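You operate a simulated robot arm through the tools that you are given. There is no shell and no other tool.

You run a simulated two-armed robot. Do the job below in one go: nothing can be reset, and whatever is moved stays where it is left.

JOB
Push both white pipes into the capped tee and clamp them.
Fine: snap both black clamps shut; tighten the grey plug.

It is judged by the outcome, as a careful person would: the job done as asked, and still so three seconds after it is handed in. It fails if anything else is knocked over, pushed out of place, dropped, spilled or broken.

ROBOT AND FRAMES
Two 7-joint arms with fingered hands on one trunk that stands fixed in place. Base frame: the origin is at the foot of the trunk, x ahead of it, y to its left, z up. Units: mm, degrees, N and s.
The left shoulder is at [70, 157, 1389], the right one opposite. With the tool pointing down near the work surface each hand reaches from about 260 to 900 mm from the base axis, measured 20 degrees to its own side. Payload 5 kg a hand.
The TCP of each hand is the grasp point between the finger pads, 31 mm short of the fingertips. In the tool frame z runs along the fingers and y along their closing line. The gripper opens to 156 mm; its body begins 88 mm behind the TCP. The gripper is a hand of 4 fingers: y runs from the thumb to the fingers, the wrist lies at [0, 0, -249] in the tool frame, and closing takes about 1.5 s.
Orientation is that of the tool frame in the base frame, as [roll, pitch, yaw] about the fixed x, y, z axes, in that order (R = Rz(yaw) Ry(pitch) Rx(roll)). With the fingers straight down and closing along the base's y, the tool's x points along the base's -x, its y along +y and its z along -z.

CONTROLS
- The arms move only by the tool drive_tool. It takes "left_plan", "right_plan" or both (then of equal length, played together; a hand with none holds still); each is a list of rows, each a list of 7 numbers: the shift along the base's x, y, z in mm, then the turn, a rotation vector about the base's x, y, z in degrees, then the closure in counts, from 0 (fully open) to 255 (shut). In form: [[x, y, z, rx, ry, rz, fingers], ...]. A call has 1 to 20 rows; each row shifts and turns the commanded pose from where the row before left it. A row lasts 0.2 s, in which the tool goes at most 50 mm and 8.6 degrees; a call with a longer step from one row to the next is refused whole, and so is a gripper value outside its range. A pose out of reach is approached as far as the arm can. The call stops where the force on the tool passes 60 N (or 10 N more than at its start, if that is more) or the arm is blocked; 0.2 s more then pass. The fingers move at their own pace (about 108 mm/s each) and stop on an object; they squeeze with about 23 N. The grip force told is the motor's: it shows also when the fingers shut on nothing. Time passes only in rows, and 0.2 s behind the last, so rows that do not move let the fingers close. It gives the time, the measured TCP pose, the force on the tool (base axes), the opening and the grip force at its end, in the units of the frame above (readings bear some noise), with the torque about the TCP (base axes, N m) and any sound that the robot's microphone picked up.
- Cameras (640 x 400 px; columns grow to the right, rows downward): "scene" is now at [123.1, 50.1, 1628]; the picture's right is [0.55, -0.83, 0.00], its down [-0.49, -0.32, -0.81] and it looks along [0.68, 0.45, -0.59] (base axes); focal length 320 px, centre (320, 200). "left" rides on the left gripper at [-72, 2, -111] in its tool frame; the picture's right is [-0.02, -1.00, 0.00], its down [0.84, -0.02, -0.54] and it looks along [0.54, -0.01, 0.84] (tool axes); focal length 234 px, centre (320, 200). "right" rides on the right gripper at [72, 2, -111] in its tool frame; the picture's right is [-0.02, 1.00, 0.00], its down [-0.84, -0.02, -0.54] and it looks along [-0.54, -0.01, 0.84] (tool axes); focal length 234 px, centre (320, 200). There is no depth. A picture from a camera that has moved, and an enlarged one, comes with that camera's place and axes in the base frame and with its lens. The place of the scene camera against the robot may be out by one fixed shift of up to 12 mm in any direction.
- get_image(camera): a new picture of that camera. The clock stands still meanwhile.
- lift_body(by): slides the trunk up (or, below 0, down) by that many mm; the arms and the scene camera ride with it, the base frame stays. It gives what a move gives, with no picture.
- hand_shape(shape, hand): the hand has 4 fingers and takes this shape, open, in about a second: jaw (thumb against the fingers, like two jaws); tri (thumb and two fingers); tip (a fingertip pinch); poke (one finger out to press); point (the index stretched); flat (the hand flat); cup (the hand cupped); fist (a fist). The gripper value then closes the fingers along that shape, each until it touches; the sizes above hold for jaw. It gives what a move gives, with no picture.
- turn_head(pan, tilt): turns the head with the scene camera to pan (to the left, within 86 degrees either way) and tilt (down, from -29 to 69), counted from straight ahead of the robot. It gives what a move gives.
- enlarge(camera, box): a new picture of the part [left, top, right, bottom] of that camera's present view, enlarged. The clock stands still meanwhile.
- job_done(): hands the job in; it is judged then, once.

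Places have to be worked out from the pictures, the camera data and where the tool is seen. Open the grippers and draw the arms clear of the work before you hand the job in, unless the task says otherwise.

The tools are called as a command line: name --argument value ..., lists and objects as JSON in quotes. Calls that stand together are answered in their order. drive_tool: Moves the arms, as the interface text tells. Its arguments: {"type":"object","properties":{"left_plan":{"type":"array"},"right_plan":{"type":"array"}},"required":[]} The other tools are called the same way: lift_body (by) moves the trunk up or down; hand_shape (shape, hand) gives the hand a shape; turn_head (pan, tilt) turns the head that bears the scene camera; get_image (camera) takes a picture; enlarge (camera, box) takes an enlarged picture of a part of a camera's view; job_done () hands the job in.

At the start:

```text
time_s: 0.0
left_tcp_pos: [392.9, 591.9, 1390.3]
left_orientation: [-179.9, 0.1, -179.9]
left_force: [0.2, 1.0, -0.4]
left_wrist_torque: [0.0, 0.0, -0.01]
left_gripper_width: 156.1
left_gripper_force: 0.0
left_shape: jaw
right_tcp_pos: [450.0, 42.6, 1375.7]
right_orientation: [180.0, -0.1, -179.9]
right_force: [0.1, 0.5, -0.2]
right_wrist_torque: [0.01, 0.02, 0.01]
right_gripper_width: 156.0
right_gripper_force: 0.0
right_shape: jaw
trunk travel left (down, up): [-775.0, 165.0]
head pan, tilt (commanded): [33.5, 35.8]
```

scene: 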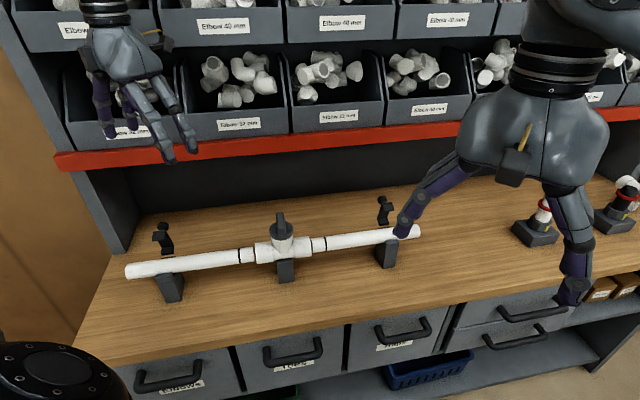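
right: 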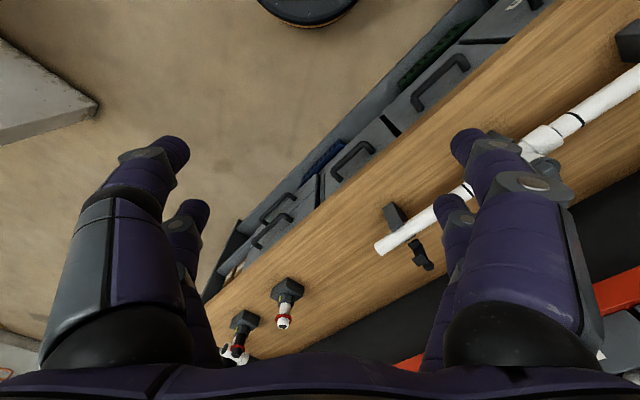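
left: 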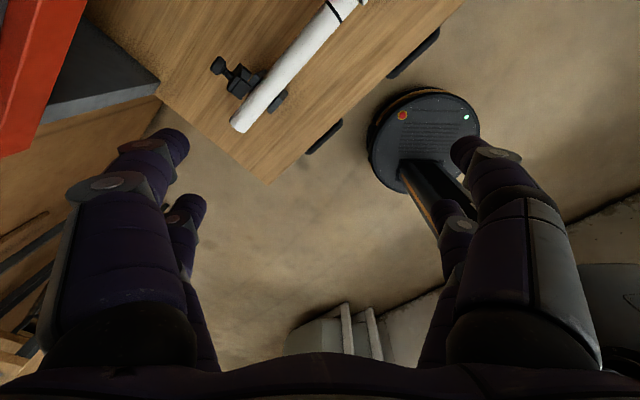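

I start with closer looks at the work from the scene camera to see the pipes, tee, clamps and plug.

enlarge --camera "scene" --box '[100, 180, 280, 310]'

enlarge --camera "scene" --box '[230, 190, 350, 290]'

enlarge --camera "scene" --box '[330, 180, 450, 280]'

enlarge --camera "scene" --box '[480, 150, 640, 310]'

```text
3.08 times, centred on (190, 245) of scene
camera zoom: at [123.1, 50.1, 1628.0], right [0.55, -0.83, 0.0], down [-0.49, -0.32, -0.81], along [0.68, 0.45, -0.59], focal length 984 px, centre (720, 62)
```

zoom: 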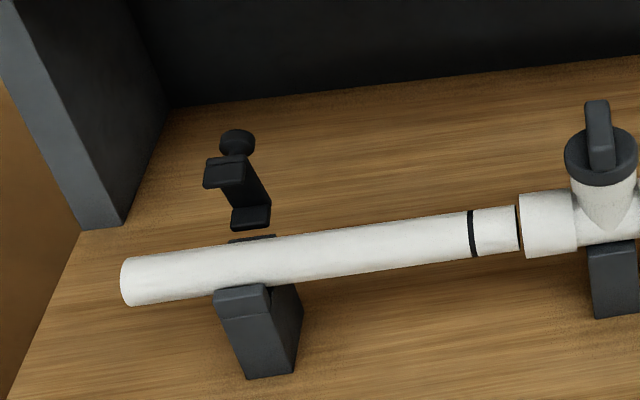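

```text
4.00 times, centred on (290, 240) of scene
camera zoom: at [123.1, 50.1, 1628.0], right [0.55, -0.83, 0.0], down [-0.49, -0.32, -0.81], along [0.68, 0.45, -0.59], focal length 1279 px, centre (440, 40)
```

zoom: 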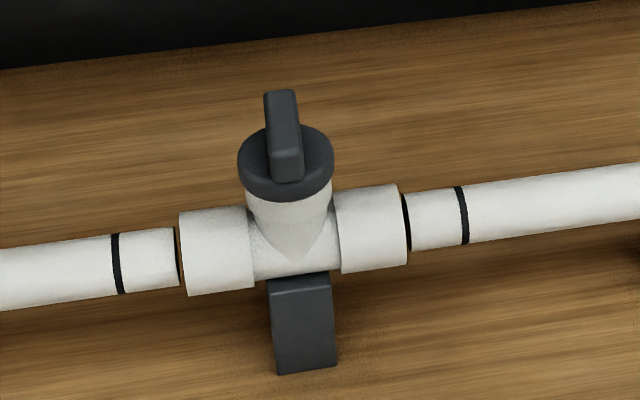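

```text
4.00 times, centred on (390, 230) of scene
camera zoom: at [123.1, 50.1, 1628.0], right [0.55, -0.83, 0.0], down [-0.49, -0.32, -0.81], along [0.68, 0.45, -0.59], focal length 1279 px, centre (40, 80)
```

zoom: 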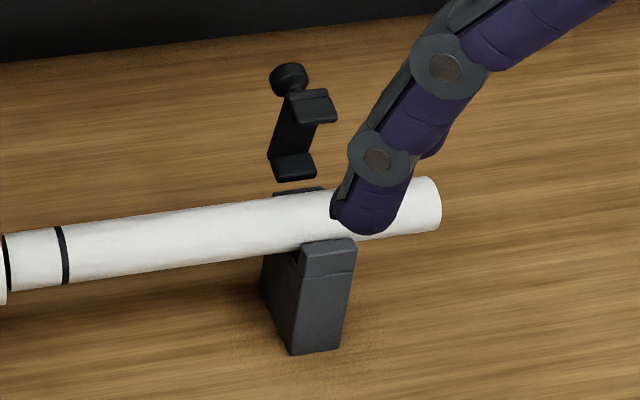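

```text
2.50 times, centred on (560, 230) of scene
camera zoom: at [123.1, 50.1, 1628.0], right [0.55, -0.83, 0.0], down [-0.49, -0.32, -0.81], along [0.68, 0.45, -0.59], focal length 800 px, centre (-280, 125)
```

zoom: 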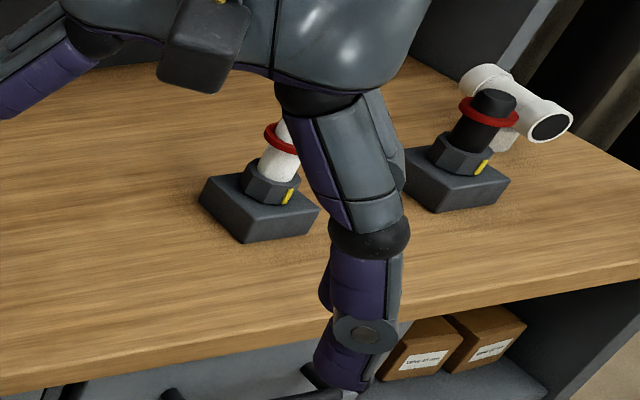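

The job: pipe line runs roughly from (317,773) to (895,210) at z≈975 judged by rough triangulation, about 45° to the base axes; clamps stand open behind the saddles. I move the right hand over in front of the tee with a 45° yaw so its camera looks square at the pipe line.

drive_tool --right_plan '[[0, 43, 0, 0, 0, 7.5, 0], [0, 43, 0, 0, 0, 7.5, 0], [0, 43, 0, 0, 0, 7.5, 0], [0, 43, 0, 0, 0, 7.5, 0], [0, 43, 0, 0, 0, 7.5, 0], [0, 43, 0, 0, 0, 7.5, 0]]'

get_image --camera "right"

get_image --camera "scene"

```text
time_s: 1.4
left_tcp_pos: [392.0, 594.9, 1388.7]
left_orientation: [-179.9, 0.0, 180.0]
left_force: [-0.6, 0.3, 0.3]
left_wrist_torque: [-0.02, -0.04, -0.01]
left_gripper_width: 155.9
left_gripper_force: 0.1
left_shape: jaw
right_tcp_pos: [448.3, 303.3, 1376.2]
right_orientation: [-179.9, -0.1, -134.8]
right_force: [0.4, 0.2, -0.5]
right_wrist_torque: [-0.01, 0.02, 0.02]
right_gripper_width: 156.1
right_gripper_force: 0.1
right_shape: jaw
trunk travel left (down, up): [-775.0, 165.0]
head pan, tilt (commanded): [33.5, 35.8]
```

```text
taken
camera right: at [396.2, 252.2, 1486.8], right [-0.69, 0.72, 0.0], down [0.61, 0.58, 0.54], along [0.39, 0.38, -0.84], focal length 234 px, centre (320, 200)
```

right: 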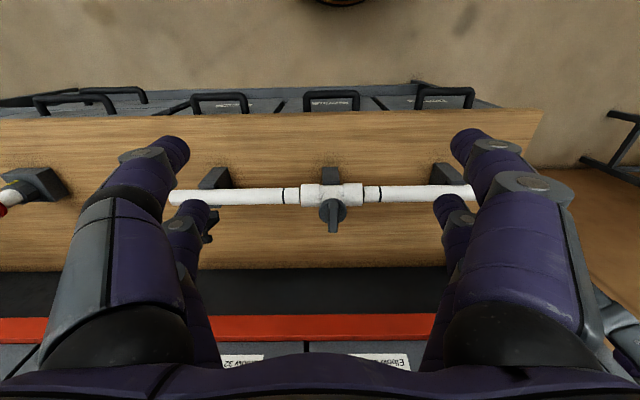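

```text
taken
camera scene: at [122.1, 53.2, 1627.9], right [0.55, -0.83, 0.0], down [-0.49, -0.33, -0.81], along [0.68, 0.45, -0.59], focal length 320 px, centre (320, 200)
```

scene: 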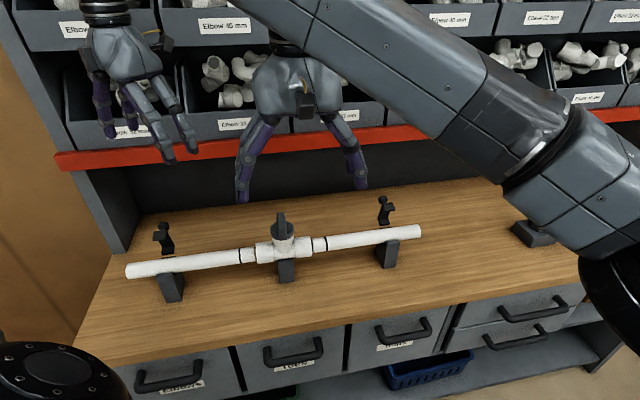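

The right camera now looks square at the line, and the scene view is clear of the hand. I enlarge both to measure ends, saddles, clamps and plug.

enlarge --camera "right" --box '[250, 140, 410, 260]'

enlarge --camera "right" --box '[130, 140, 290, 260]'

enlarge --camera "right" --box '[370, 140, 530, 260]'

enlarge --camera "scene" --box '[340, 180, 440, 280]'

enlarge --camera "scene" --box '[110, 210, 210, 310]'

enlarge --camera "scene" --box '[230, 200, 340, 290]'

```text
3.33 times, centred on (330, 200) of right
camera zoom: at [396.2, 252.2, 1486.8], right [-0.69, 0.72, 0.0], down [0.61, 0.58, 0.54], along [0.39, 0.38, -0.84], focal length 781 px, centre (287, 200)
```

zoom: 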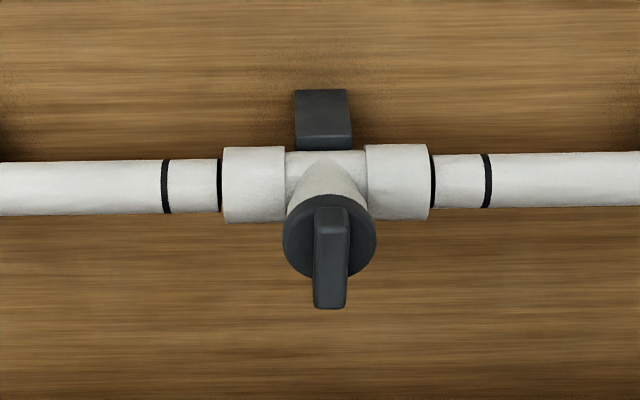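

```text
3.33 times, centred on (210, 200) of right
camera zoom: at [396.2, 252.2, 1486.8], right [-0.69, 0.72, 0.0], down [0.61, 0.58, 0.54], along [0.39, 0.38, -0.84], focal length 781 px, centre (687, 200)
```

zoom: 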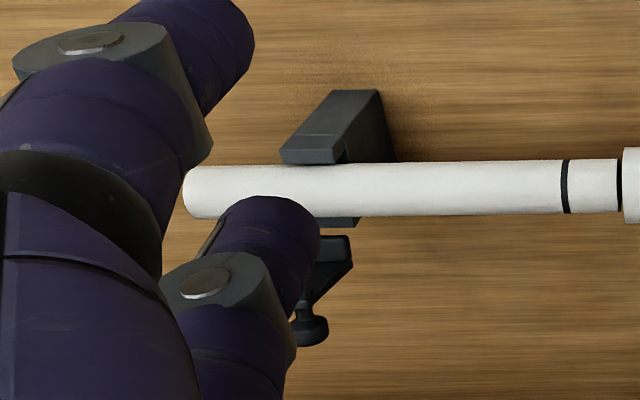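

```text
3.33 times, centred on (450, 200) of right
camera zoom: at [396.2, 252.2, 1486.8], right [-0.69, 0.72, 0.0], down [0.61, 0.58, 0.54], along [0.39, 0.38, -0.84], focal length 781 px, centre (-113, 200)
```

zoom: 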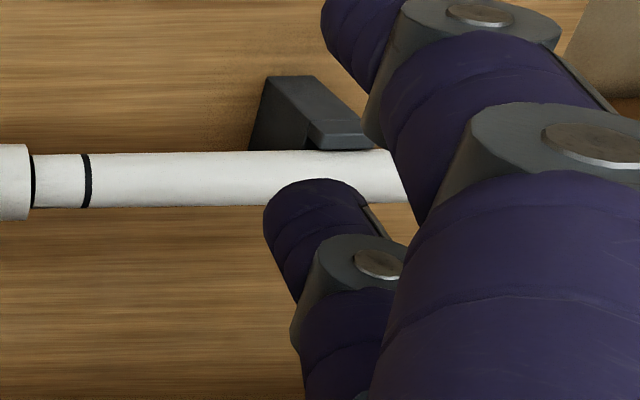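

```text
4.00 times, centred on (390, 230) of scene
camera zoom: at [122.1, 53.2, 1627.9], right [0.55, -0.83, 0.0], down [-0.49, -0.33, -0.81], along [0.68, 0.45, -0.59], focal length 1279 px, centre (40, 80)
```

zoom: 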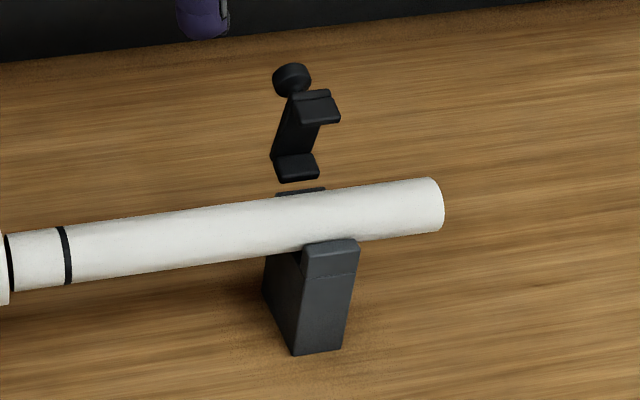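

```text
4.00 times, centred on (160, 260) of scene
camera zoom: at [122.1, 53.2, 1627.9], right [0.55, -0.83, 0.0], down [-0.49, -0.33, -0.81], along [0.68, 0.45, -0.59], focal length 1279 px, centre (960, -40)
```

zoom: 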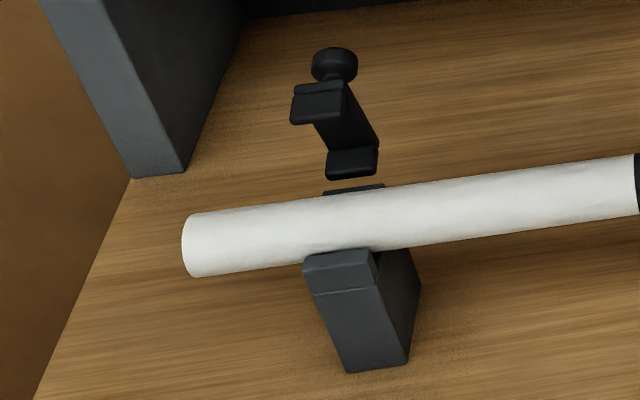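

```text
4.44 times, centred on (285, 245) of scene
camera zoom: at [122.1, 53.2, 1627.9], right [0.55, -0.83, 0.0], down [-0.49, -0.33, -0.81], along [0.68, 0.45, -0.59], focal length 1422 px, centre (476, 0)
```

zoom: 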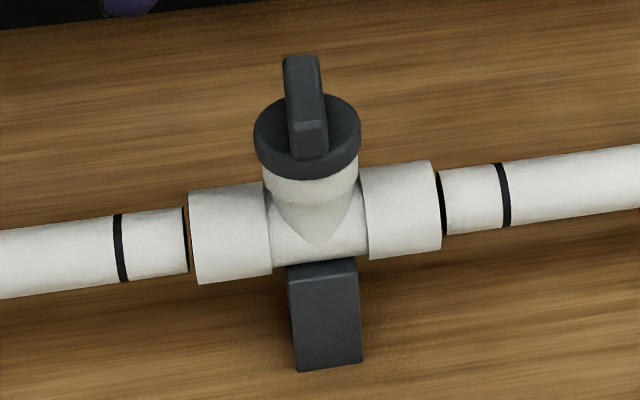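

Both cameras agree the line is at exactly 45° (leftward direction (-0.707,0.707)), tee around N=(x+y)/√2≈744, z≈1020 but with weak depth. I shift the right hand back and lower for a better baseline.

drive_tool --right_plan '[[-20, -20, -30, 0, 0, 0, 0], [-20, -20, -30, 0, 0, 0, 0], [-20, -20, -30, 0, 0, 0, 0], [-20, -20, -30, 0, 0, 0, 0], [-20, -20, -30, 0, 0, 0, 0]]'

get_image --camera "right"

enlarge --camera "right" --box '[210, 160, 430, 300]'

enlarge --camera "left" --box '[180, 0, 380, 140]'

```text
time_s: 2.6
left_tcp_pos: [392.8, 591.2, 1390.7]
left_orientation: [-180.0, 0.0, -180.0]
left_force: [-0.5, -0.3, -1.0]
left_wrist_torque: [0.01, -0.05, -0.01]
left_gripper_width: 155.8
left_gripper_force: 0.1
left_shape: jaw
right_tcp_pos: [349.7, 197.3, 1225.4]
right_orientation: [180.0, 0.1, -135.1]
right_force: [-0.3, -0.4, -0.3]
right_wrist_torque: [0.04, 0.0, 0.03]
right_gripper_width: 156.0
right_gripper_force: 0.0
right_shape: jaw
trunk travel left (down, up): [-775.0, 165.0]
head pan, tilt (commanded): [33.5, 35.8]
```

```text
taken
camera right: at [298.2, 147.4, 1336.5], right [-0.69, 0.72, 0.0], down [0.61, 0.58, 0.55], along [0.39, 0.38, -0.84], focal length 234 px, centre (320, 200)
```

right: 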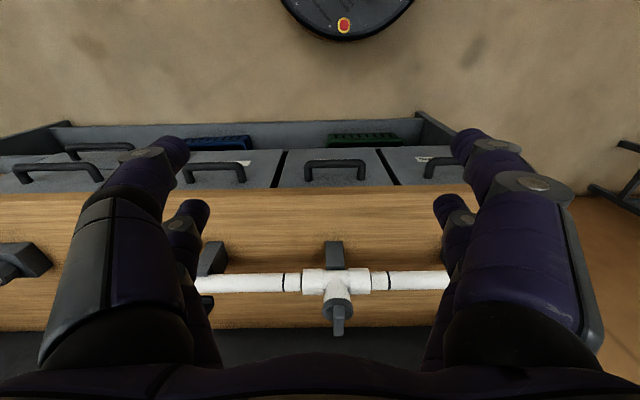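

```text
2.86 times, centred on (320, 230) of right
camera zoom: at [298.2, 147.4, 1336.5], right [-0.69, 0.72, 0.0], down [0.61, 0.58, 0.55], along [0.39, 0.38, -0.84], focal length 669 px, centre (320, 114)
```

zoom: 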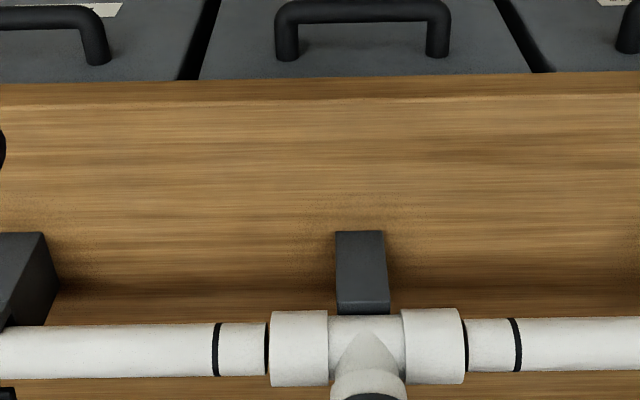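

```text
2.86 times, centred on (280, 70) of left
camera zoom: at [464.2, 593.1, 1502.5], right [0.02, -1.0, 0.0], down [-0.84, -0.02, 0.54], along [-0.54, -0.01, -0.84], focal length 669 px, centre (434, 571)
```

zoom: 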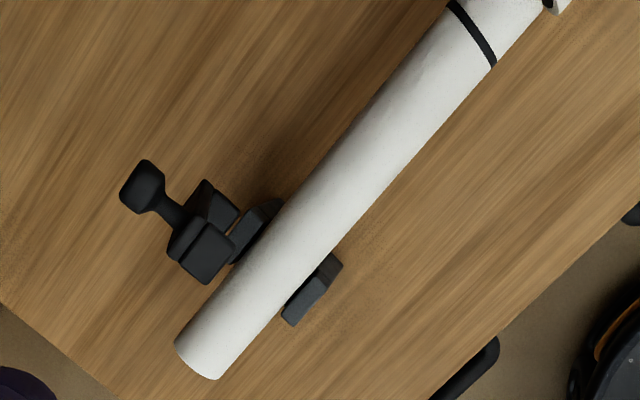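

Triangulating with the hand cameras gives: pipe axis N≈769, z≈981, bench z≈875, tee centre L=(y−x)/√2≈−77, saddles at L≈+227 and −385, pipe ends L≈+321 and −488; sockets take about 40 mm (black mark). I now bring the left hand round to see the left clamp from the side.

drive_tool --left_plan '[[23, 2, -32, 0, 0, -7.5, 0], [23, 2, -32, 0, 0, -7.5, 0], [23, 2, -32, 0, 0, -7.5, 0], [23, 2, -32, 0, 0, -7.5, 0], [23, 2, -32, 0, 0, -7.5, 0], [23, 2, -32, 0, 0, -7.5, 0]]'

get_image --camera "left"

get_image --camera "scene"

```text
time_s: 4.0
left_tcp_pos: [530.0, 603.1, 1199.7]
left_orientation: [179.9, 0.2, 135.0]
left_force: [-3.1, -0.1, -10.4]
left_wrist_torque: [0.14, -0.19, -0.01]
left_gripper_width: 155.7
left_gripper_force: 0.0
left_shape: jaw
right_tcp_pos: [349.9, 196.4, 1226.7]
right_orientation: [180.0, 0.0, -134.9]
right_force: [-1.2, -0.4, 0.1]
right_wrist_torque: [0.09, -0.06, -0.02]
right_gripper_width: 155.9
right_gripper_force: 0.0
right_shape: jaw
trunk travel left (down, up): [-775.0, 165.0]
head pan, tilt (commanded): [33.5, 35.8]
```

```text
taken
camera left: at [581.0, 554.0, 1310.5], right [-0.69, -0.72, 0.0], down [-0.61, 0.58, 0.54], along [-0.39, 0.37, -0.84], focal length 234 px, centre (320, 200)
```

left: 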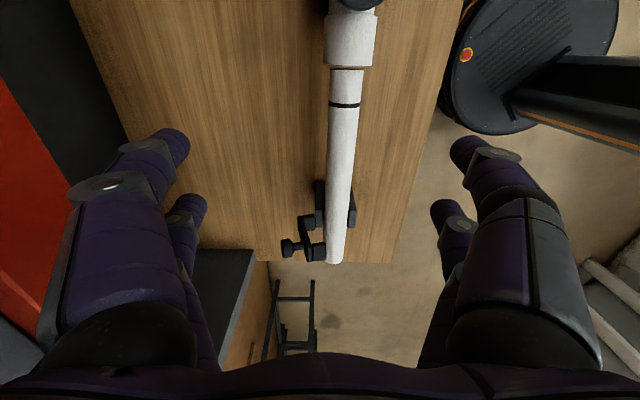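

```text
taken
camera scene: at [121.1, 47.8, 1627.9], right [0.55, -0.83, 0.0], down [-0.49, -0.32, -0.81], along [0.68, 0.45, -0.58], focal length 320 px, centre (320, 200)
```

scene: 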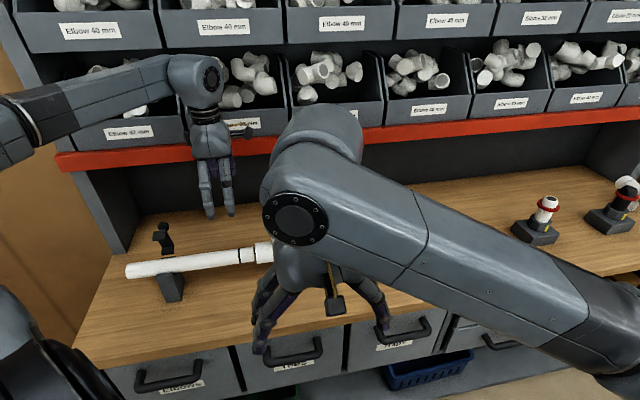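

The left camera now looks along the pipe towards the left clamp. I enlarge it.

enlarge --camera "left" --box '[260, 160, 380, 280]'

drive_tool --left_plan '[[0, 0, 0, 0, 0, 0, 0]]'

```text
3.33 times, centred on (320, 220) of left
camera zoom: at [581.0, 554.0, 1310.5], right [-0.69, -0.72, 0.0], down [-0.61, 0.58, 0.54], along [-0.39, 0.37, -0.84], focal length 781 px, centre (320, 133)
```

zoom: 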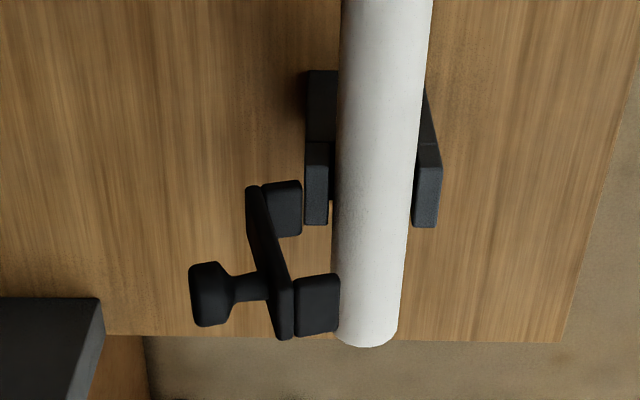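

```text
time_s: 4.4
left_tcp_pos: [531.3, 606.3, 1197.3]
left_orientation: [-179.8, 0.0, 135.0]
left_force: [-0.6, 0.6, 0.4]
left_wrist_torque: [-0.01, 0.0, 0.01]
left_gripper_width: 155.9
left_gripper_force: 0.0
left_shape: jaw
right_tcp_pos: [352.2, 199.5, 1225.2]
right_orientation: [-180.0, -0.1, -134.9]
right_force: [0.2, 0.0, 0.8]
right_wrist_torque: [-0.01, 0.02, -0.01]
right_gripper_width: 156.1
right_gripper_force: 0.1
right_shape: jaw
trunk travel left (down, up): [-775.0, 165.0]
head pan, tilt (commanded): [33.5, 35.8]
```

From the side view the clamp is a C-bracket with a knob behind its upper end (knob ≈ N 848, L 232, z 1050) hinged near the saddle's back wall (N≈799, z≈990). I plan to grip each pipe between tee and saddle (closing across the pipe) and push both inward together; I bring both hands to hover poses with tool y along the bench normal, right hand tilted 30° forward for reach.

drive_tool --left_plan '[[-4.8, 1.5, -6.5, 0, 0, 0, 0], [-4.8, 1.5, -6.5, 0, 0, 0, 0], [-4.8, 1.5, -6.5, 0, 0, 0, 0], [-4.8, 1.5, -6.5, 0, 0, 0, 0], [-4.8, 1.5, -6.5, 0, 0, 0, 0], [-4.8, 1.5, -6.5, 0, 0, 0, 0], [-4.8, 1.5, -6.5, 0, 0, 0, 0], [-4.8, 1.5, -6.5, 0, 0, 0, 0], [-4.8, 1.5, -6.5, 0, 0, 0, 0], [-4.8, 1.5, -6.5, 0, 0, 0, 0], [-4.8, 1.5, -6.5, 0, 0, 0, 0], [-4.8, 1.5, -6.5, 0, 0, 0, 0], [-4.8, 1.5, -6.5, 0, 0, 0, 0], [-4.8, 1.5, -6.5, 0, 0, 0, 0], [-4.8, 1.5, -6.5, 0, 0, 0, 0]]' --right_plan '[[30, 9.2, -10.4, 0, 0, -8.18, 0], [30, 9.2, -10.4, 0, 0, -8.18, 0], [30, 9.2, -10.4, 0, 0, -8.18, 0], [30, 9.2, -10.4, 0, 0, -8.18, 0], [30, 9.2, -10.4, 0, 0, -8.18, 0], [30, 9.2, -10.4, 0, 0, -8.18, 0], [30, 9.2, -10.4, 0, 0, -8.18, 0], [30, 9.2, -10.4, 0, 0, -8.18, 0], [30, 9.2, -10.4, 0, 0, -8.18, 0], [30, 9.2, -10.4, 0, 0, -8.18, 0], [30, 9.2, -10.4, 0, 0, -8.18, 0], [0, 0, 0, 5.3, -5.3, 0, 0], [0, 0, 0, 5.3, -5.3, 0, 0], [0, 0, 0, 5.3, -5.3, 0, 0], [0, 0, 0, 5.3, -5.3, 0, 0]]'

get_image --camera "right"

get_image --camera "left"

get_image --camera "scene"

```text
time_s: 7.6
left_tcp_pos: [458.3, 626.4, 1101.7]
left_orientation: [180.0, 0.0, 135.0]
left_force: [0.3, -0.7, 1.0]
left_wrist_torque: [0.01, 0.01, 0.03]
left_gripper_width: 155.9
left_gripper_force: 0.1
left_shape: jaw
right_tcp_pos: [660.8, 266.1, 1112.3]
right_orientation: [149.9, 0.0, 135.0]
right_force: [-0.3, 0.5, 0.6]
right_wrist_torque: [0.03, -0.02, 0.0]
right_gripper_width: 155.9
right_gripper_force: 0.0
right_shape: jaw
right hand out of reach, approached as far as the arm can: row 10, 11
trunk travel left (down, up): [-775.0, 165.0]
head pan, tilt (commanded): [33.5, 35.8]
```

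```text
taken
camera right: at [571.7, 278.2, 1209.3], right [0.63, 0.59, 0.5], down [0.39, -0.8, 0.46], along [0.67, -0.09, -0.73], focal length 234 px, centre (320, 200)
```

right: 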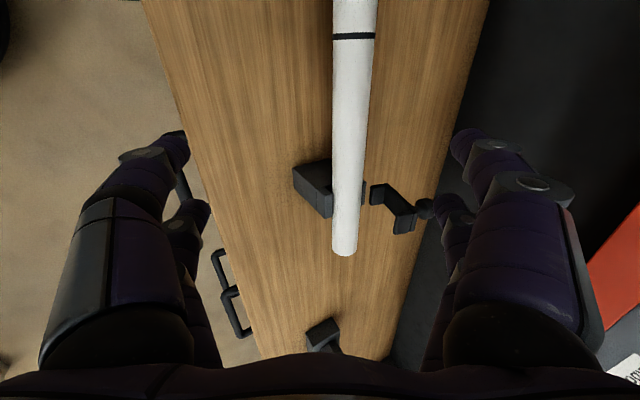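

```text
taken
camera left: at [510.4, 576.4, 1213.4], right [-0.69, -0.72, 0.0], down [-0.61, 0.58, 0.54], along [-0.39, 0.38, -0.84], focal length 234 px, centre (320, 200)
```

left: 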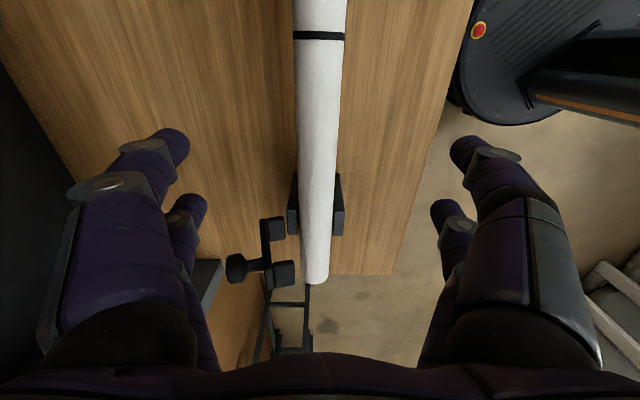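

```text
taken
camera scene: at [122.9, 48.7, 1628.1], right [0.55, -0.83, 0.0], down [-0.49, -0.32, -0.81], along [0.68, 0.45, -0.58], focal length 320 px, centre (320, 200)
```

scene: 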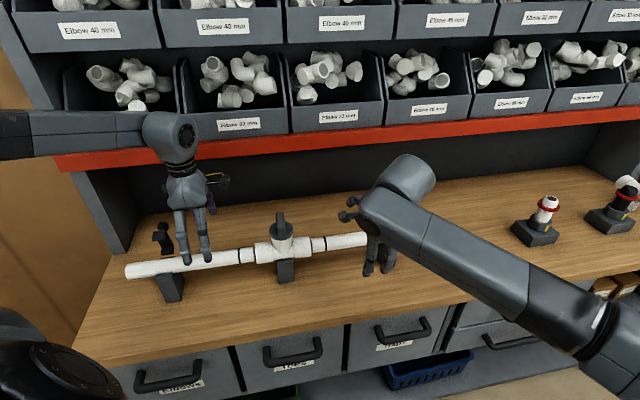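

Right hand stopped short at (661,266) with the tool upright, so reach is tight; lowering the trunk about 110 mm brings the shoulders nearer wrist height and also lowers both open hands straight down around/at the pipes with clearance. I do that.

lift_body --by -110

get_image --camera "scene"

get_image --camera "right"

get_image --camera "left"

```text
time_s: 9.0
left_tcp_pos: [458.8, 628.0, 991.1]
left_orientation: [-180.0, 0.0, 135.1]
left_force: [0.5, 0.2, -1.0]
left_wrist_torque: [0.02, -0.03, -0.02]
left_gripper_width: 155.8
left_gripper_force: 0.0
left_shape: jaw
right_tcp_pos: [660.4, 266.9, 1002.0]
right_orientation: [150.0, -0.1, 135.1]
right_force: [-0.1, 0.2, 0.2]
right_wrist_torque: [0.02, -0.02, 0.0]
right_gripper_width: 156.0
right_gripper_force: 0.0
right_shape: jaw
trunk travel left (down, up): [-665.0, 275.0]
head pan, tilt (commanded): [33.5, 35.8]
```

```text
taken
camera scene: at [122.9, 50.2, 1518.0], right [0.55, -0.83, 0.0], down [-0.49, -0.32, -0.81], along [0.68, 0.45, -0.58], focal length 320 px, centre (320, 200)
```

scene: 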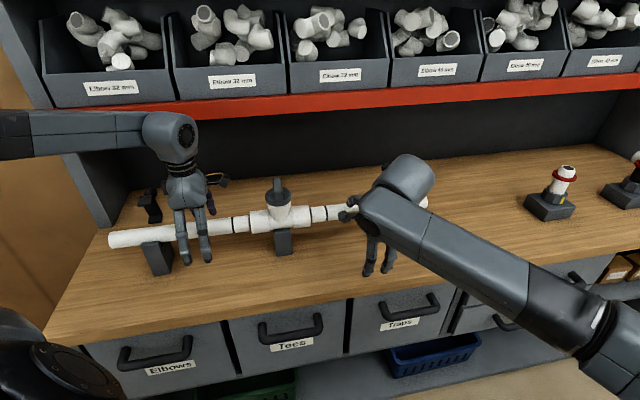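

```text
taken
camera right: at [571.8, 279.4, 1098.9], right [0.63, 0.6, 0.5], down [0.39, -0.8, 0.46], along [0.67, -0.1, -0.73], focal length 234 px, centre (320, 200)
```

right: 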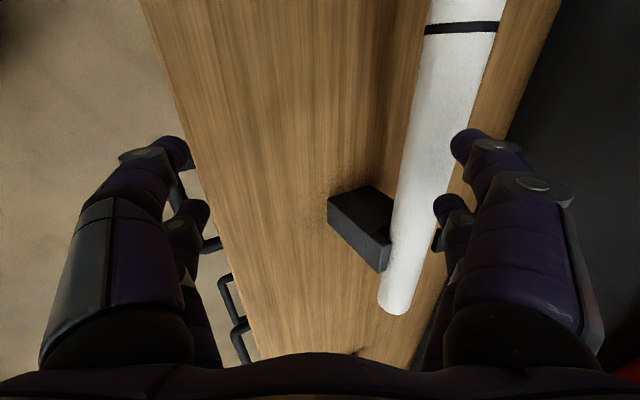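

```text
taken
camera left: at [510.5, 577.5, 1102.9], right [-0.69, -0.72, 0.0], down [-0.61, 0.58, 0.54], along [-0.39, 0.38, -0.84], focal length 234 px, centre (320, 200)
```

left: 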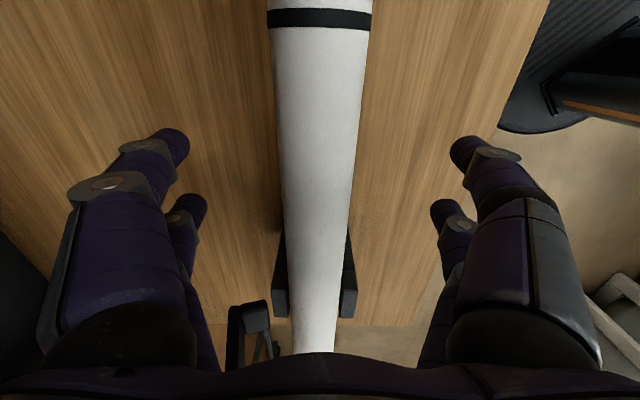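

Left hand straddles the pipe nicely (TCP N≈768, z≈991). I raise and tilt the right hand to 45°, then approach its pipe along the fingers, while the left settles 9 mm lower.

drive_tool --left_plan '[[0, 0, -4.5, 0, 0, 0, 0], [0, 0, -4.5, 0, 0, 0, 0], [0, 0, 0, 0, 0, 0, 0]]' --right_plan '[[10, 10, 20, 5.3, -5.3, 0, 0], [10, 10, 20, 5.3, -5.3, 0, 0], [10, 10, 10, 0, 0, 0, 0]]'

get_image --camera "right"

enlarge --camera "scene" --box '[310, 120, 470, 280]'

```text
time_s: 9.8
left_tcp_pos: [458.5, 628.6, 981.1]
left_orientation: [-179.9, 0.0, 135.0]
left_force: [0.3, 0.3, 0.5]
left_wrist_torque: [-0.02, 0.0, 0.0]
left_gripper_width: 155.6
left_gripper_force: 0.1
left_shape: jaw
right_tcp_pos: [690.9, 299.0, 1051.3]
right_orientation: [135.0, 0.1, 135.0]
right_force: [-0.1, 0.8, 0.1]
right_wrist_torque: [0.0, 0.02, -0.01]
right_gripper_width: 156.1
right_gripper_force: 0.0
right_shape: jaw
trunk travel left (down, up): [-665.0, 275.0]
head pan, tilt (commanded): [33.5, 35.8]
```

```text
taken
camera right: at [585.4, 294.5, 1131.0], right [0.52, 0.48, 0.71], down [0.31, -0.87, 0.37], along [0.8, 0.03, -0.6], focal length 234 px, centre (320, 200)
```

right: 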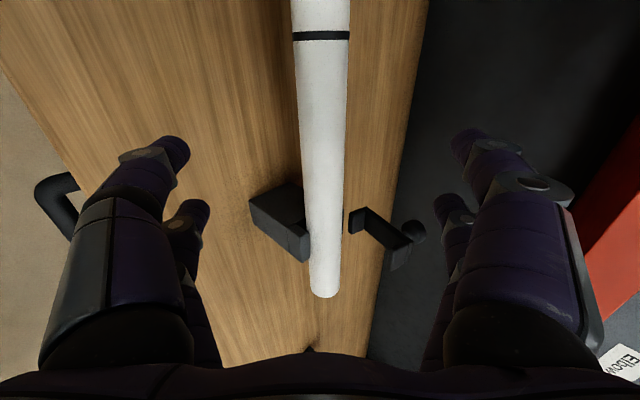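

```text
2.50 times, centred on (390, 200) of scene
camera zoom: at [123.3, 51.7, 1517.9], right [0.55, -0.83, 0.0], down [-0.49, -0.32, -0.81], along [0.68, 0.45, -0.59], focal length 800 px, centre (145, 200)
```

zoom: 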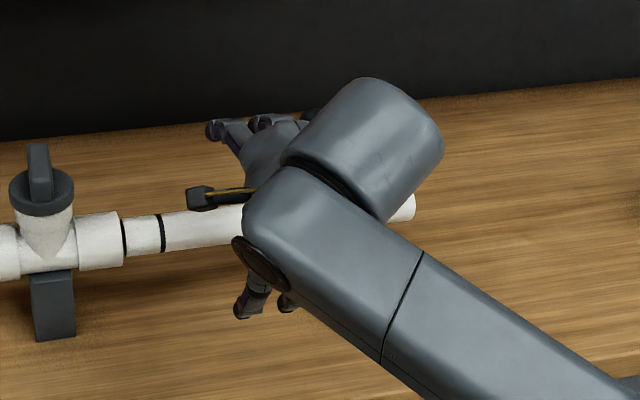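

Right hand is aligned (N≈700, z≈1051, tool at 45°, pipe centred between the fingers). I advance 98 mm along the fingers.

drive_tool --right_plan '[[12.2, 12.2, -17.4, 0, 0, 0, 0], [12.2, 12.2, -17.4, 0, 0, 0, 0], [12.2, 12.2, -17.4, 0, 0, 0, 0], [12.2, 12.2, -17.4, 0, 0, 0, 0], [0, 0, 0, 0, 0, 0, 0]]'

get_image --camera "right"

get_image --camera "scene"

```text
time_s: 11.0
left_tcp_pos: [460.0, 627.1, 983.1]
left_orientation: [179.9, 0.0, 135.1]
left_force: [0.4, 0.7, 0.0]
left_wrist_torque: [0.04, -0.02, -0.01]
left_gripper_width: 155.6
left_gripper_force: 0.0
left_shape: jaw
right_tcp_pos: [739.0, 346.6, 981.7]
right_orientation: [135.0, -0.1, 135.0]
right_force: [-0.1, -1.0, -0.1]
right_wrist_torque: [-0.03, 0.0, 0.04]
right_gripper_width: 156.1
right_gripper_force: 0.0
right_shape: jaw
trunk travel left (down, up): [-665.0, 275.0]
head pan, tilt (commanded): [33.5, 35.8]
```

```text
taken
camera right: at [634.0, 341.7, 1061.3], right [0.52, 0.48, 0.71], down [0.31, -0.87, 0.37], along [0.8, 0.03, -0.6], focal length 234 px, centre (320, 200)
```

right: 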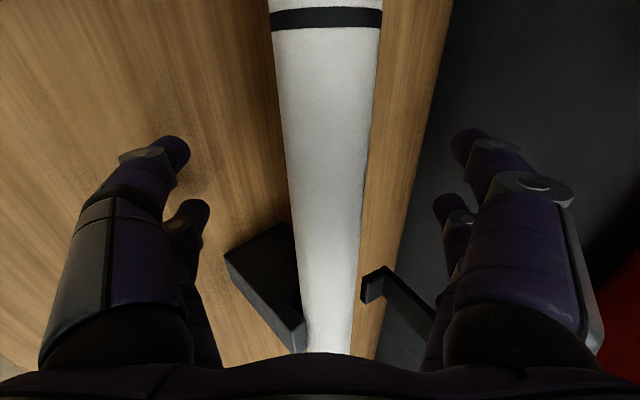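

```text
taken
camera scene: at [123.0, 49.5, 1518.0], right [0.55, -0.83, 0.0], down [-0.49, -0.32, -0.81], along [0.68, 0.45, -0.58], focal length 320 px, centre (320, 200)
```

scene: 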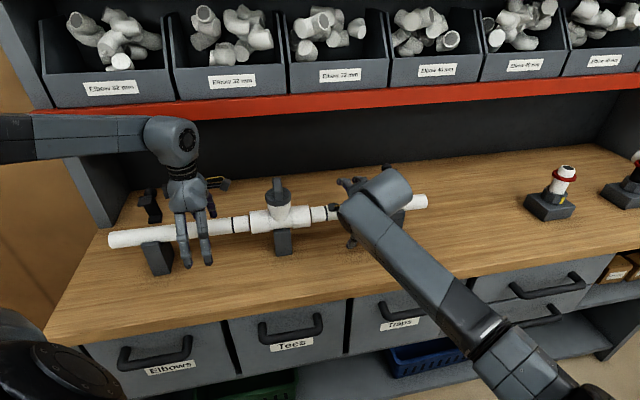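

Both hands are around their pipes at axis height. I close both and let them settle.

drive_tool --left_plan '[[0, 0, 0, 0, 0, 0, 120], [0, 0, 0, 0, 0, 0, 180], [0, 0, 0, 0, 0, 0, 255], [0, 0, 0, 0, 0, 0, 255], [0, 0, 0, 0, 0, 0, 255], [0, 0, 0, 0, 0, 0, 255], [0, 0, 0, 0, 0, 0, 255], [0, 0, 0, 0, 0, 0, 255]]' --right_plan '[[0, 0, 0, 0, 0, 0, 120], [0, 0, 0, 0, 0, 0, 180], [0, 0, 0, 0, 0, 0, 255], [0, 0, 0, 0, 0, 0, 255], [0, 0, 0, 0, 0, 0, 255], [0, 0, 0, 0, 0, 0, 255], [0, 0, 0, 0, 0, 0, 255], [0, 0, 0, 0, 0, 0, 255]]'

get_image --camera "right"

get_image --camera "left"

enlarge --camera "scene" --box '[100, 130, 440, 290]'

```text
time_s: 12.8
left_tcp_pos: [459.9, 629.1, 976.4]
left_orientation: [-179.3, -0.2, 134.9]
left_force: [-22.1, -18.9, -21.7]
left_wrist_torque: [-0.13, 0.08, -0.24]
left_gripper_width: 7.7
left_gripper_force: 23.3
left_shape: jaw
right_tcp_pos: [741.1, 349.0, 975.2]
right_orientation: [135.5, -0.1, 135.0]
right_force: [14.8, 20.4, -29.4]
right_wrist_torque: [-0.18, 0.22, 0.2]
right_gripper_width: 6.0
right_gripper_force: 22.9
right_shape: jaw
trunk travel left (down, up): [-665.0, 275.0]
head pan, tilt (commanded): [33.5, 35.8]
```

```text
taken
camera right: at [637.3, 345.3, 1055.4], right [0.52, 0.49, 0.7], down [0.31, -0.87, 0.37], along [0.79, 0.02, -0.61], focal length 234 px, centre (320, 200)
```

right: 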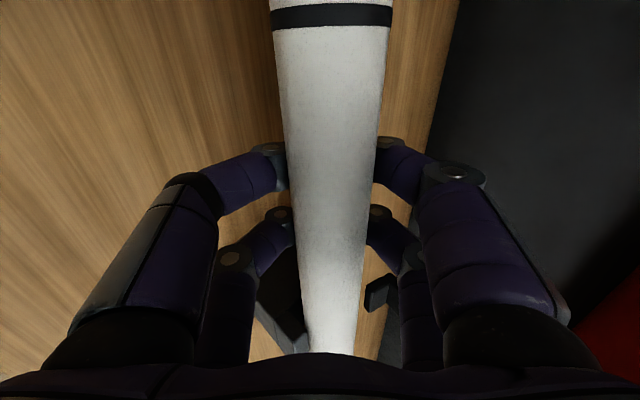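

```text
taken
camera left: at [513.3, 580.1, 1086.6], right [-0.69, -0.72, 0.01], down [-0.6, 0.58, 0.55], along [-0.4, 0.37, -0.84], focal length 234 px, centre (320, 200)
```

left: 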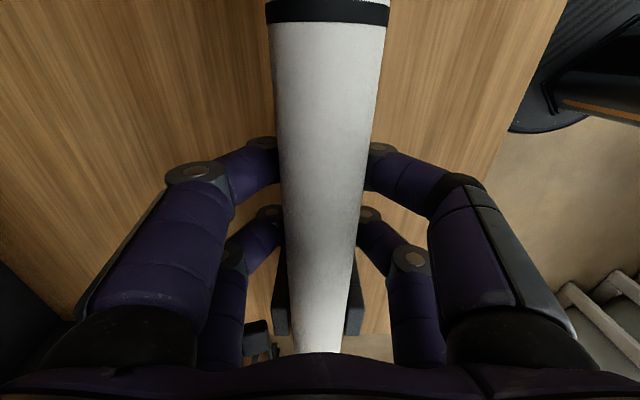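

```text
1.88 times, centred on (270, 210) of scene
camera zoom: at [128.2, 56.0, 1516.9], right [0.55, -0.83, 0.0], down [-0.49, -0.33, -0.81], along [0.67, 0.45, -0.59], focal length 602 px, centre (414, 181)
```

zoom: 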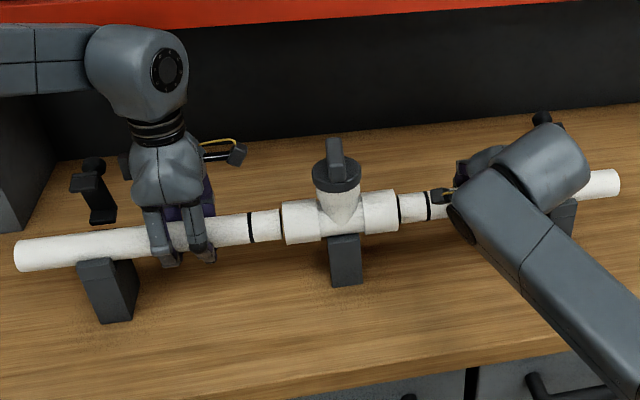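

The fingers wrap the pipes and squeeze, but the hands feel net pulls (left ≈ −29 N along n and −22 N down; right ≈ +25 N along n, −29 N down), i.e. they are slightly off the balanced grasp. I ease both hands a few mm in the direction of those pulls before pushing.

drive_tool --left_plan '[[-1.5, -1.5, -2.5, 0, 0, 0, 255], [-1.5, -1.5, -2.5, 0, 0, 0, 255], [0, 0, 0, 0, 0, 0, 255]]' --right_plan '[[1, 1, -2.5, 0, 0, 0, 255], [1, 1, -2.5, 0, 0, 0, 255], [0, 0, 0, 0, 0, 0, 255]]'

enlarge --camera "scene" --box '[210, 170, 350, 270]'

```text
time_s: 13.6
left_tcp_pos: [459.0, 627.8, 976.2]
left_orientation: [-179.9, 0.2, 135.1]
left_force: [-1.5, 0.1, -17.2]
left_wrist_torque: [0.02, 0.03, -0.15]
left_gripper_width: 6.5
left_gripper_force: 23.2
left_shape: jaw
right_tcp_pos: [744.8, 351.4, 975.0]
right_orientation: [135.1, 0.1, 134.9]
right_force: [-1.6, 4.3, -13.6]
right_wrist_torque: [-0.09, 0.02, 0.14]
right_gripper_width: 5.5
right_gripper_force: 23.1
right_shape: jaw
trunk travel left (down, up): [-665.0, 275.0]
head pan, tilt (commanded): [33.5, 35.8]
```

```text
4.00 times, centred on (280, 220) of scene
camera zoom: at [126.6, 54.2, 1517.7], right [0.55, -0.83, 0.0], down [-0.49, -0.33, -0.81], along [0.67, 0.45, -0.59], focal length 1279 px, centre (480, 120)
```

zoom: 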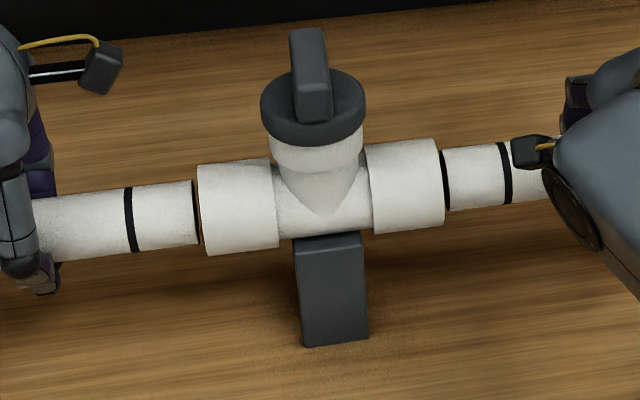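

Forces dropped and the pipes look in line with the sockets. I now push both pipes inward 10 mm slowly, easing a touch lower as well.

drive_tool --left_plan '[[1.77, -1.77, -1, 0, 0, 0, 255], [1.77, -1.77, -1, 0, 0, 0, 255], [1.77, -1.77, 0, 0, 0, 0, 255], [1.77, -1.77, 0, 0, 0, 0, 255], [0, 0, 0, 0, 0, 0, 255]]' --right_plan '[[-1.77, 1.77, -1, 0, 0, 0, 255], [-1.77, 1.77, -1, 0, 0, 0, 255], [-1.77, 1.77, 0, 0, 0, 0, 255], [-1.77, 1.77, 0, 0, 0, 0, 255], [0, 0, 0, 0, 0, 0, 255]]'

enlarge --camera "scene" --box '[210, 170, 350, 270]'

```text
time_s: 14.8
left_tcp_pos: [464.6, 619.5, 973.1]
left_orientation: [-179.8, 0.0, 135.1]
left_force: [-2.6, 5.1, -6.1]
left_wrist_torque: [0.05, 0.05, -0.16]
left_gripper_width: 5.8
left_gripper_force: 23.6
left_shape: jaw
right_tcp_pos: [736.6, 357.1, 973.1]
right_orientation: [135.1, 0.0, 135.0]
right_force: [11.6, 2.1, -5.9]
right_wrist_torque: [-0.11, -0.1, 0.01]
right_gripper_width: 4.9
right_gripper_force: 23.2
right_shape: jaw
trunk travel left (down, up): [-665.0, 275.0]
head pan, tilt (commanded): [33.5, 35.8]
```

```text
4.00 times, centred on (280, 220) of scene
camera zoom: at [126.2, 53.2, 1517.6], right [0.55, -0.83, 0.0], down [-0.49, -0.33, -0.81], along [0.67, 0.45, -0.59], focal length 1279 px, centre (480, 120)
```

zoom: 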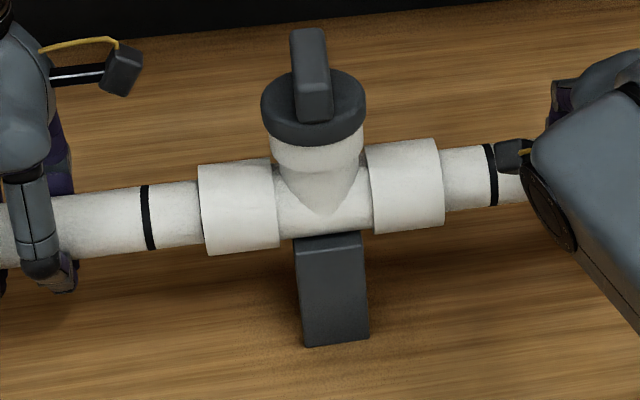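

Both pipes entered about 10 mm with only ~6 N resistance and the tee did not move; about 30 mm remains to the marks. I push on 20 mm.

drive_tool --left_plan '[[1.77, -1.77, 0, 0, 0, 0, 255], [1.77, -1.77, 0, 0, 0, 0, 255], [1.77, -1.77, 0, 0, 0, 0, 255], [1.77, -1.77, 0, 0, 0, 0, 255], [1.77, -1.77, 0, 0, 0, 0, 255], [1.77, -1.77, 0, 0, 0, 0, 255], [1.77, -1.77, 0, 0, 0, 0, 255], [1.77, -1.77, 0, 0, 0, 0, 255], [0, 0, 0, 0, 0, 0, 255]]' --right_plan '[[-1.77, 1.77, 0, 0, 0, 0, 255], [-1.77, 1.77, 0, 0, 0, 0, 255], [-1.77, 1.77, 0, 0, 0, 0, 255], [-1.77, 1.77, 0, 0, 0, 0, 255], [-1.77, 1.77, 0, 0, 0, 0, 255], [-1.77, 1.77, 0, 0, 0, 0, 255], [-1.77, 1.77, 0, 0, 0, 0, 255], [-1.77, 1.77, 0, 0, 0, 0, 255], [0, 0, 0, 0, 0, 0, 255]]'

enlarge --camera "scene" --box '[210, 170, 350, 270]'

```text
time_s: 16.8
left_tcp_pos: [479.1, 605.6, 972.3]
left_orientation: [-179.7, 0.1, 135.1]
left_force: [-6.6, 2.2, -4.0]
left_wrist_torque: [0.03, 0.03, -0.16]
left_gripper_width: 5.8
left_gripper_force: 22.4
left_shape: jaw
right_tcp_pos: [728.0, 365.5, 972.4]
right_orientation: [135.2, 0.5, 134.5]
right_force: [9.7, 20.0, -2.3]
right_wrist_torque: [-0.09, -0.02, 0.09]
right_gripper_width: 4.2
right_gripper_force: 23.6
right_shape: jaw
trunk travel left (down, up): [-665.0, 275.0]
head pan, tilt (commanded): [33.5, 35.8]
```

```text
4.00 times, centred on (280, 220) of scene
camera zoom: at [124.8, 55.3, 1517.7], right [0.55, -0.83, 0.0], down [-0.49, -0.33, -0.81], along [0.67, 0.45, -0.59], focal length 1279 px, centre (480, 120)
```

zoom: 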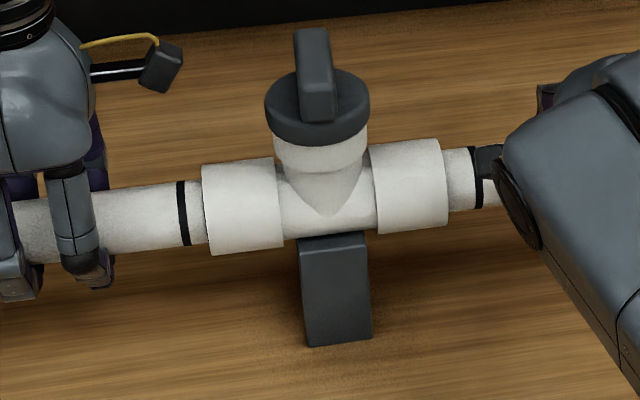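

Left mark is ~11 mm from its socket; the right pipe advanced only ~12 of 20 mm and the right hand feels ~21 N along n. I look at the right hand before pushing on.

get_image --camera "scene"

get_image --camera "right"

drive_tool --left_plan '[[0, 0, 0, 0, 0, 0, 255], [0, 0, 0, 0, 0, 0, 255]]' --right_plan '[[0, 0, 0, 0, 0, 0, 255], [0, 0, 0, 0, 0, 0, 255]]'

```text
taken
camera scene: at [124.8, 55.3, 1517.7], right [0.55, -0.83, 0.0], down [-0.49, -0.33, -0.81], along [0.67, 0.45, -0.59], focal length 320 px, centre (320, 200)
```

scene: 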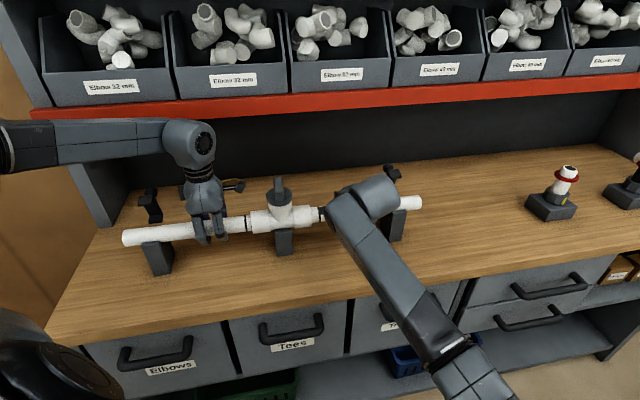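

```text
taken
camera right: at [621.8, 362.2, 1051.5], right [0.52, 0.49, 0.7], down [0.3, -0.87, 0.38], along [0.8, 0.02, -0.6], focal length 234 px, centre (320, 200)
```

right: 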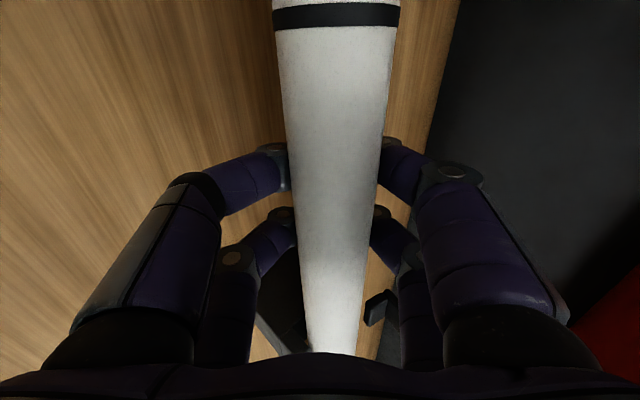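

```text
time_s: 17.4
left_tcp_pos: [478.7, 605.2, 972.6]
left_orientation: [-179.8, 0.1, 135.0]
left_force: [0.0, -0.8, -9.9]
left_wrist_torque: [0.08, 0.1, -0.16]
left_gripper_width: 6.1
left_gripper_force: 22.5
left_shape: jaw
right_tcp_pos: [728.7, 364.0, 970.3]
right_orientation: [135.3, 0.7, 134.5]
right_force: [9.9, 18.6, 6.6]
right_wrist_torque: [-0.06, -0.06, 0.02]
right_gripper_width: 3.8
right_gripper_force: 23.1
right_shape: jaw
trunk travel left (down, up): [-665.0, 275.0]
head pan, tilt (commanded): [33.5, 35.8]
```

The right grip has not slipped, so the arm itself may be hindered. I turn the head to see the right forearm and elbow.

turn_head --pan 5 --tilt 55

get_image --camera "scene"

```text
time_s: 18.4
left_tcp_pos: [479.0, 606.2, 973.9]
left_orientation: [-179.8, 0.0, 135.1]
left_force: [1.5, -2.6, -11.3]
left_wrist_torque: [0.12, 0.13, -0.15]
left_gripper_width: 5.6
left_gripper_force: 23.1
left_shape: jaw
right_tcp_pos: [729.5, 363.4, 970.4]
right_orientation: [135.3, 0.6, 134.5]
right_force: [11.8, 15.8, 8.6]
right_wrist_torque: [-0.07, -0.05, 0.0]
right_gripper_width: 4.1
right_gripper_force: 23.3
right_shape: jaw
trunk travel left (down, up): [-665.0, 275.0]
head pan, tilt (commanded): [5.0, 55.0]
```

```text
taken
camera scene: at [124.0, 12.0, 1490.8], right [0.09, -1.0, 0.0], down [-0.82, -0.07, -0.57], along [0.57, 0.05, -0.82], focal length 320 px, centre (320, 200)
```

scene: 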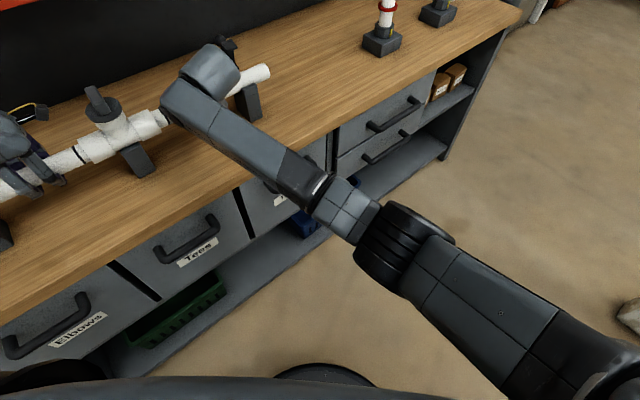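

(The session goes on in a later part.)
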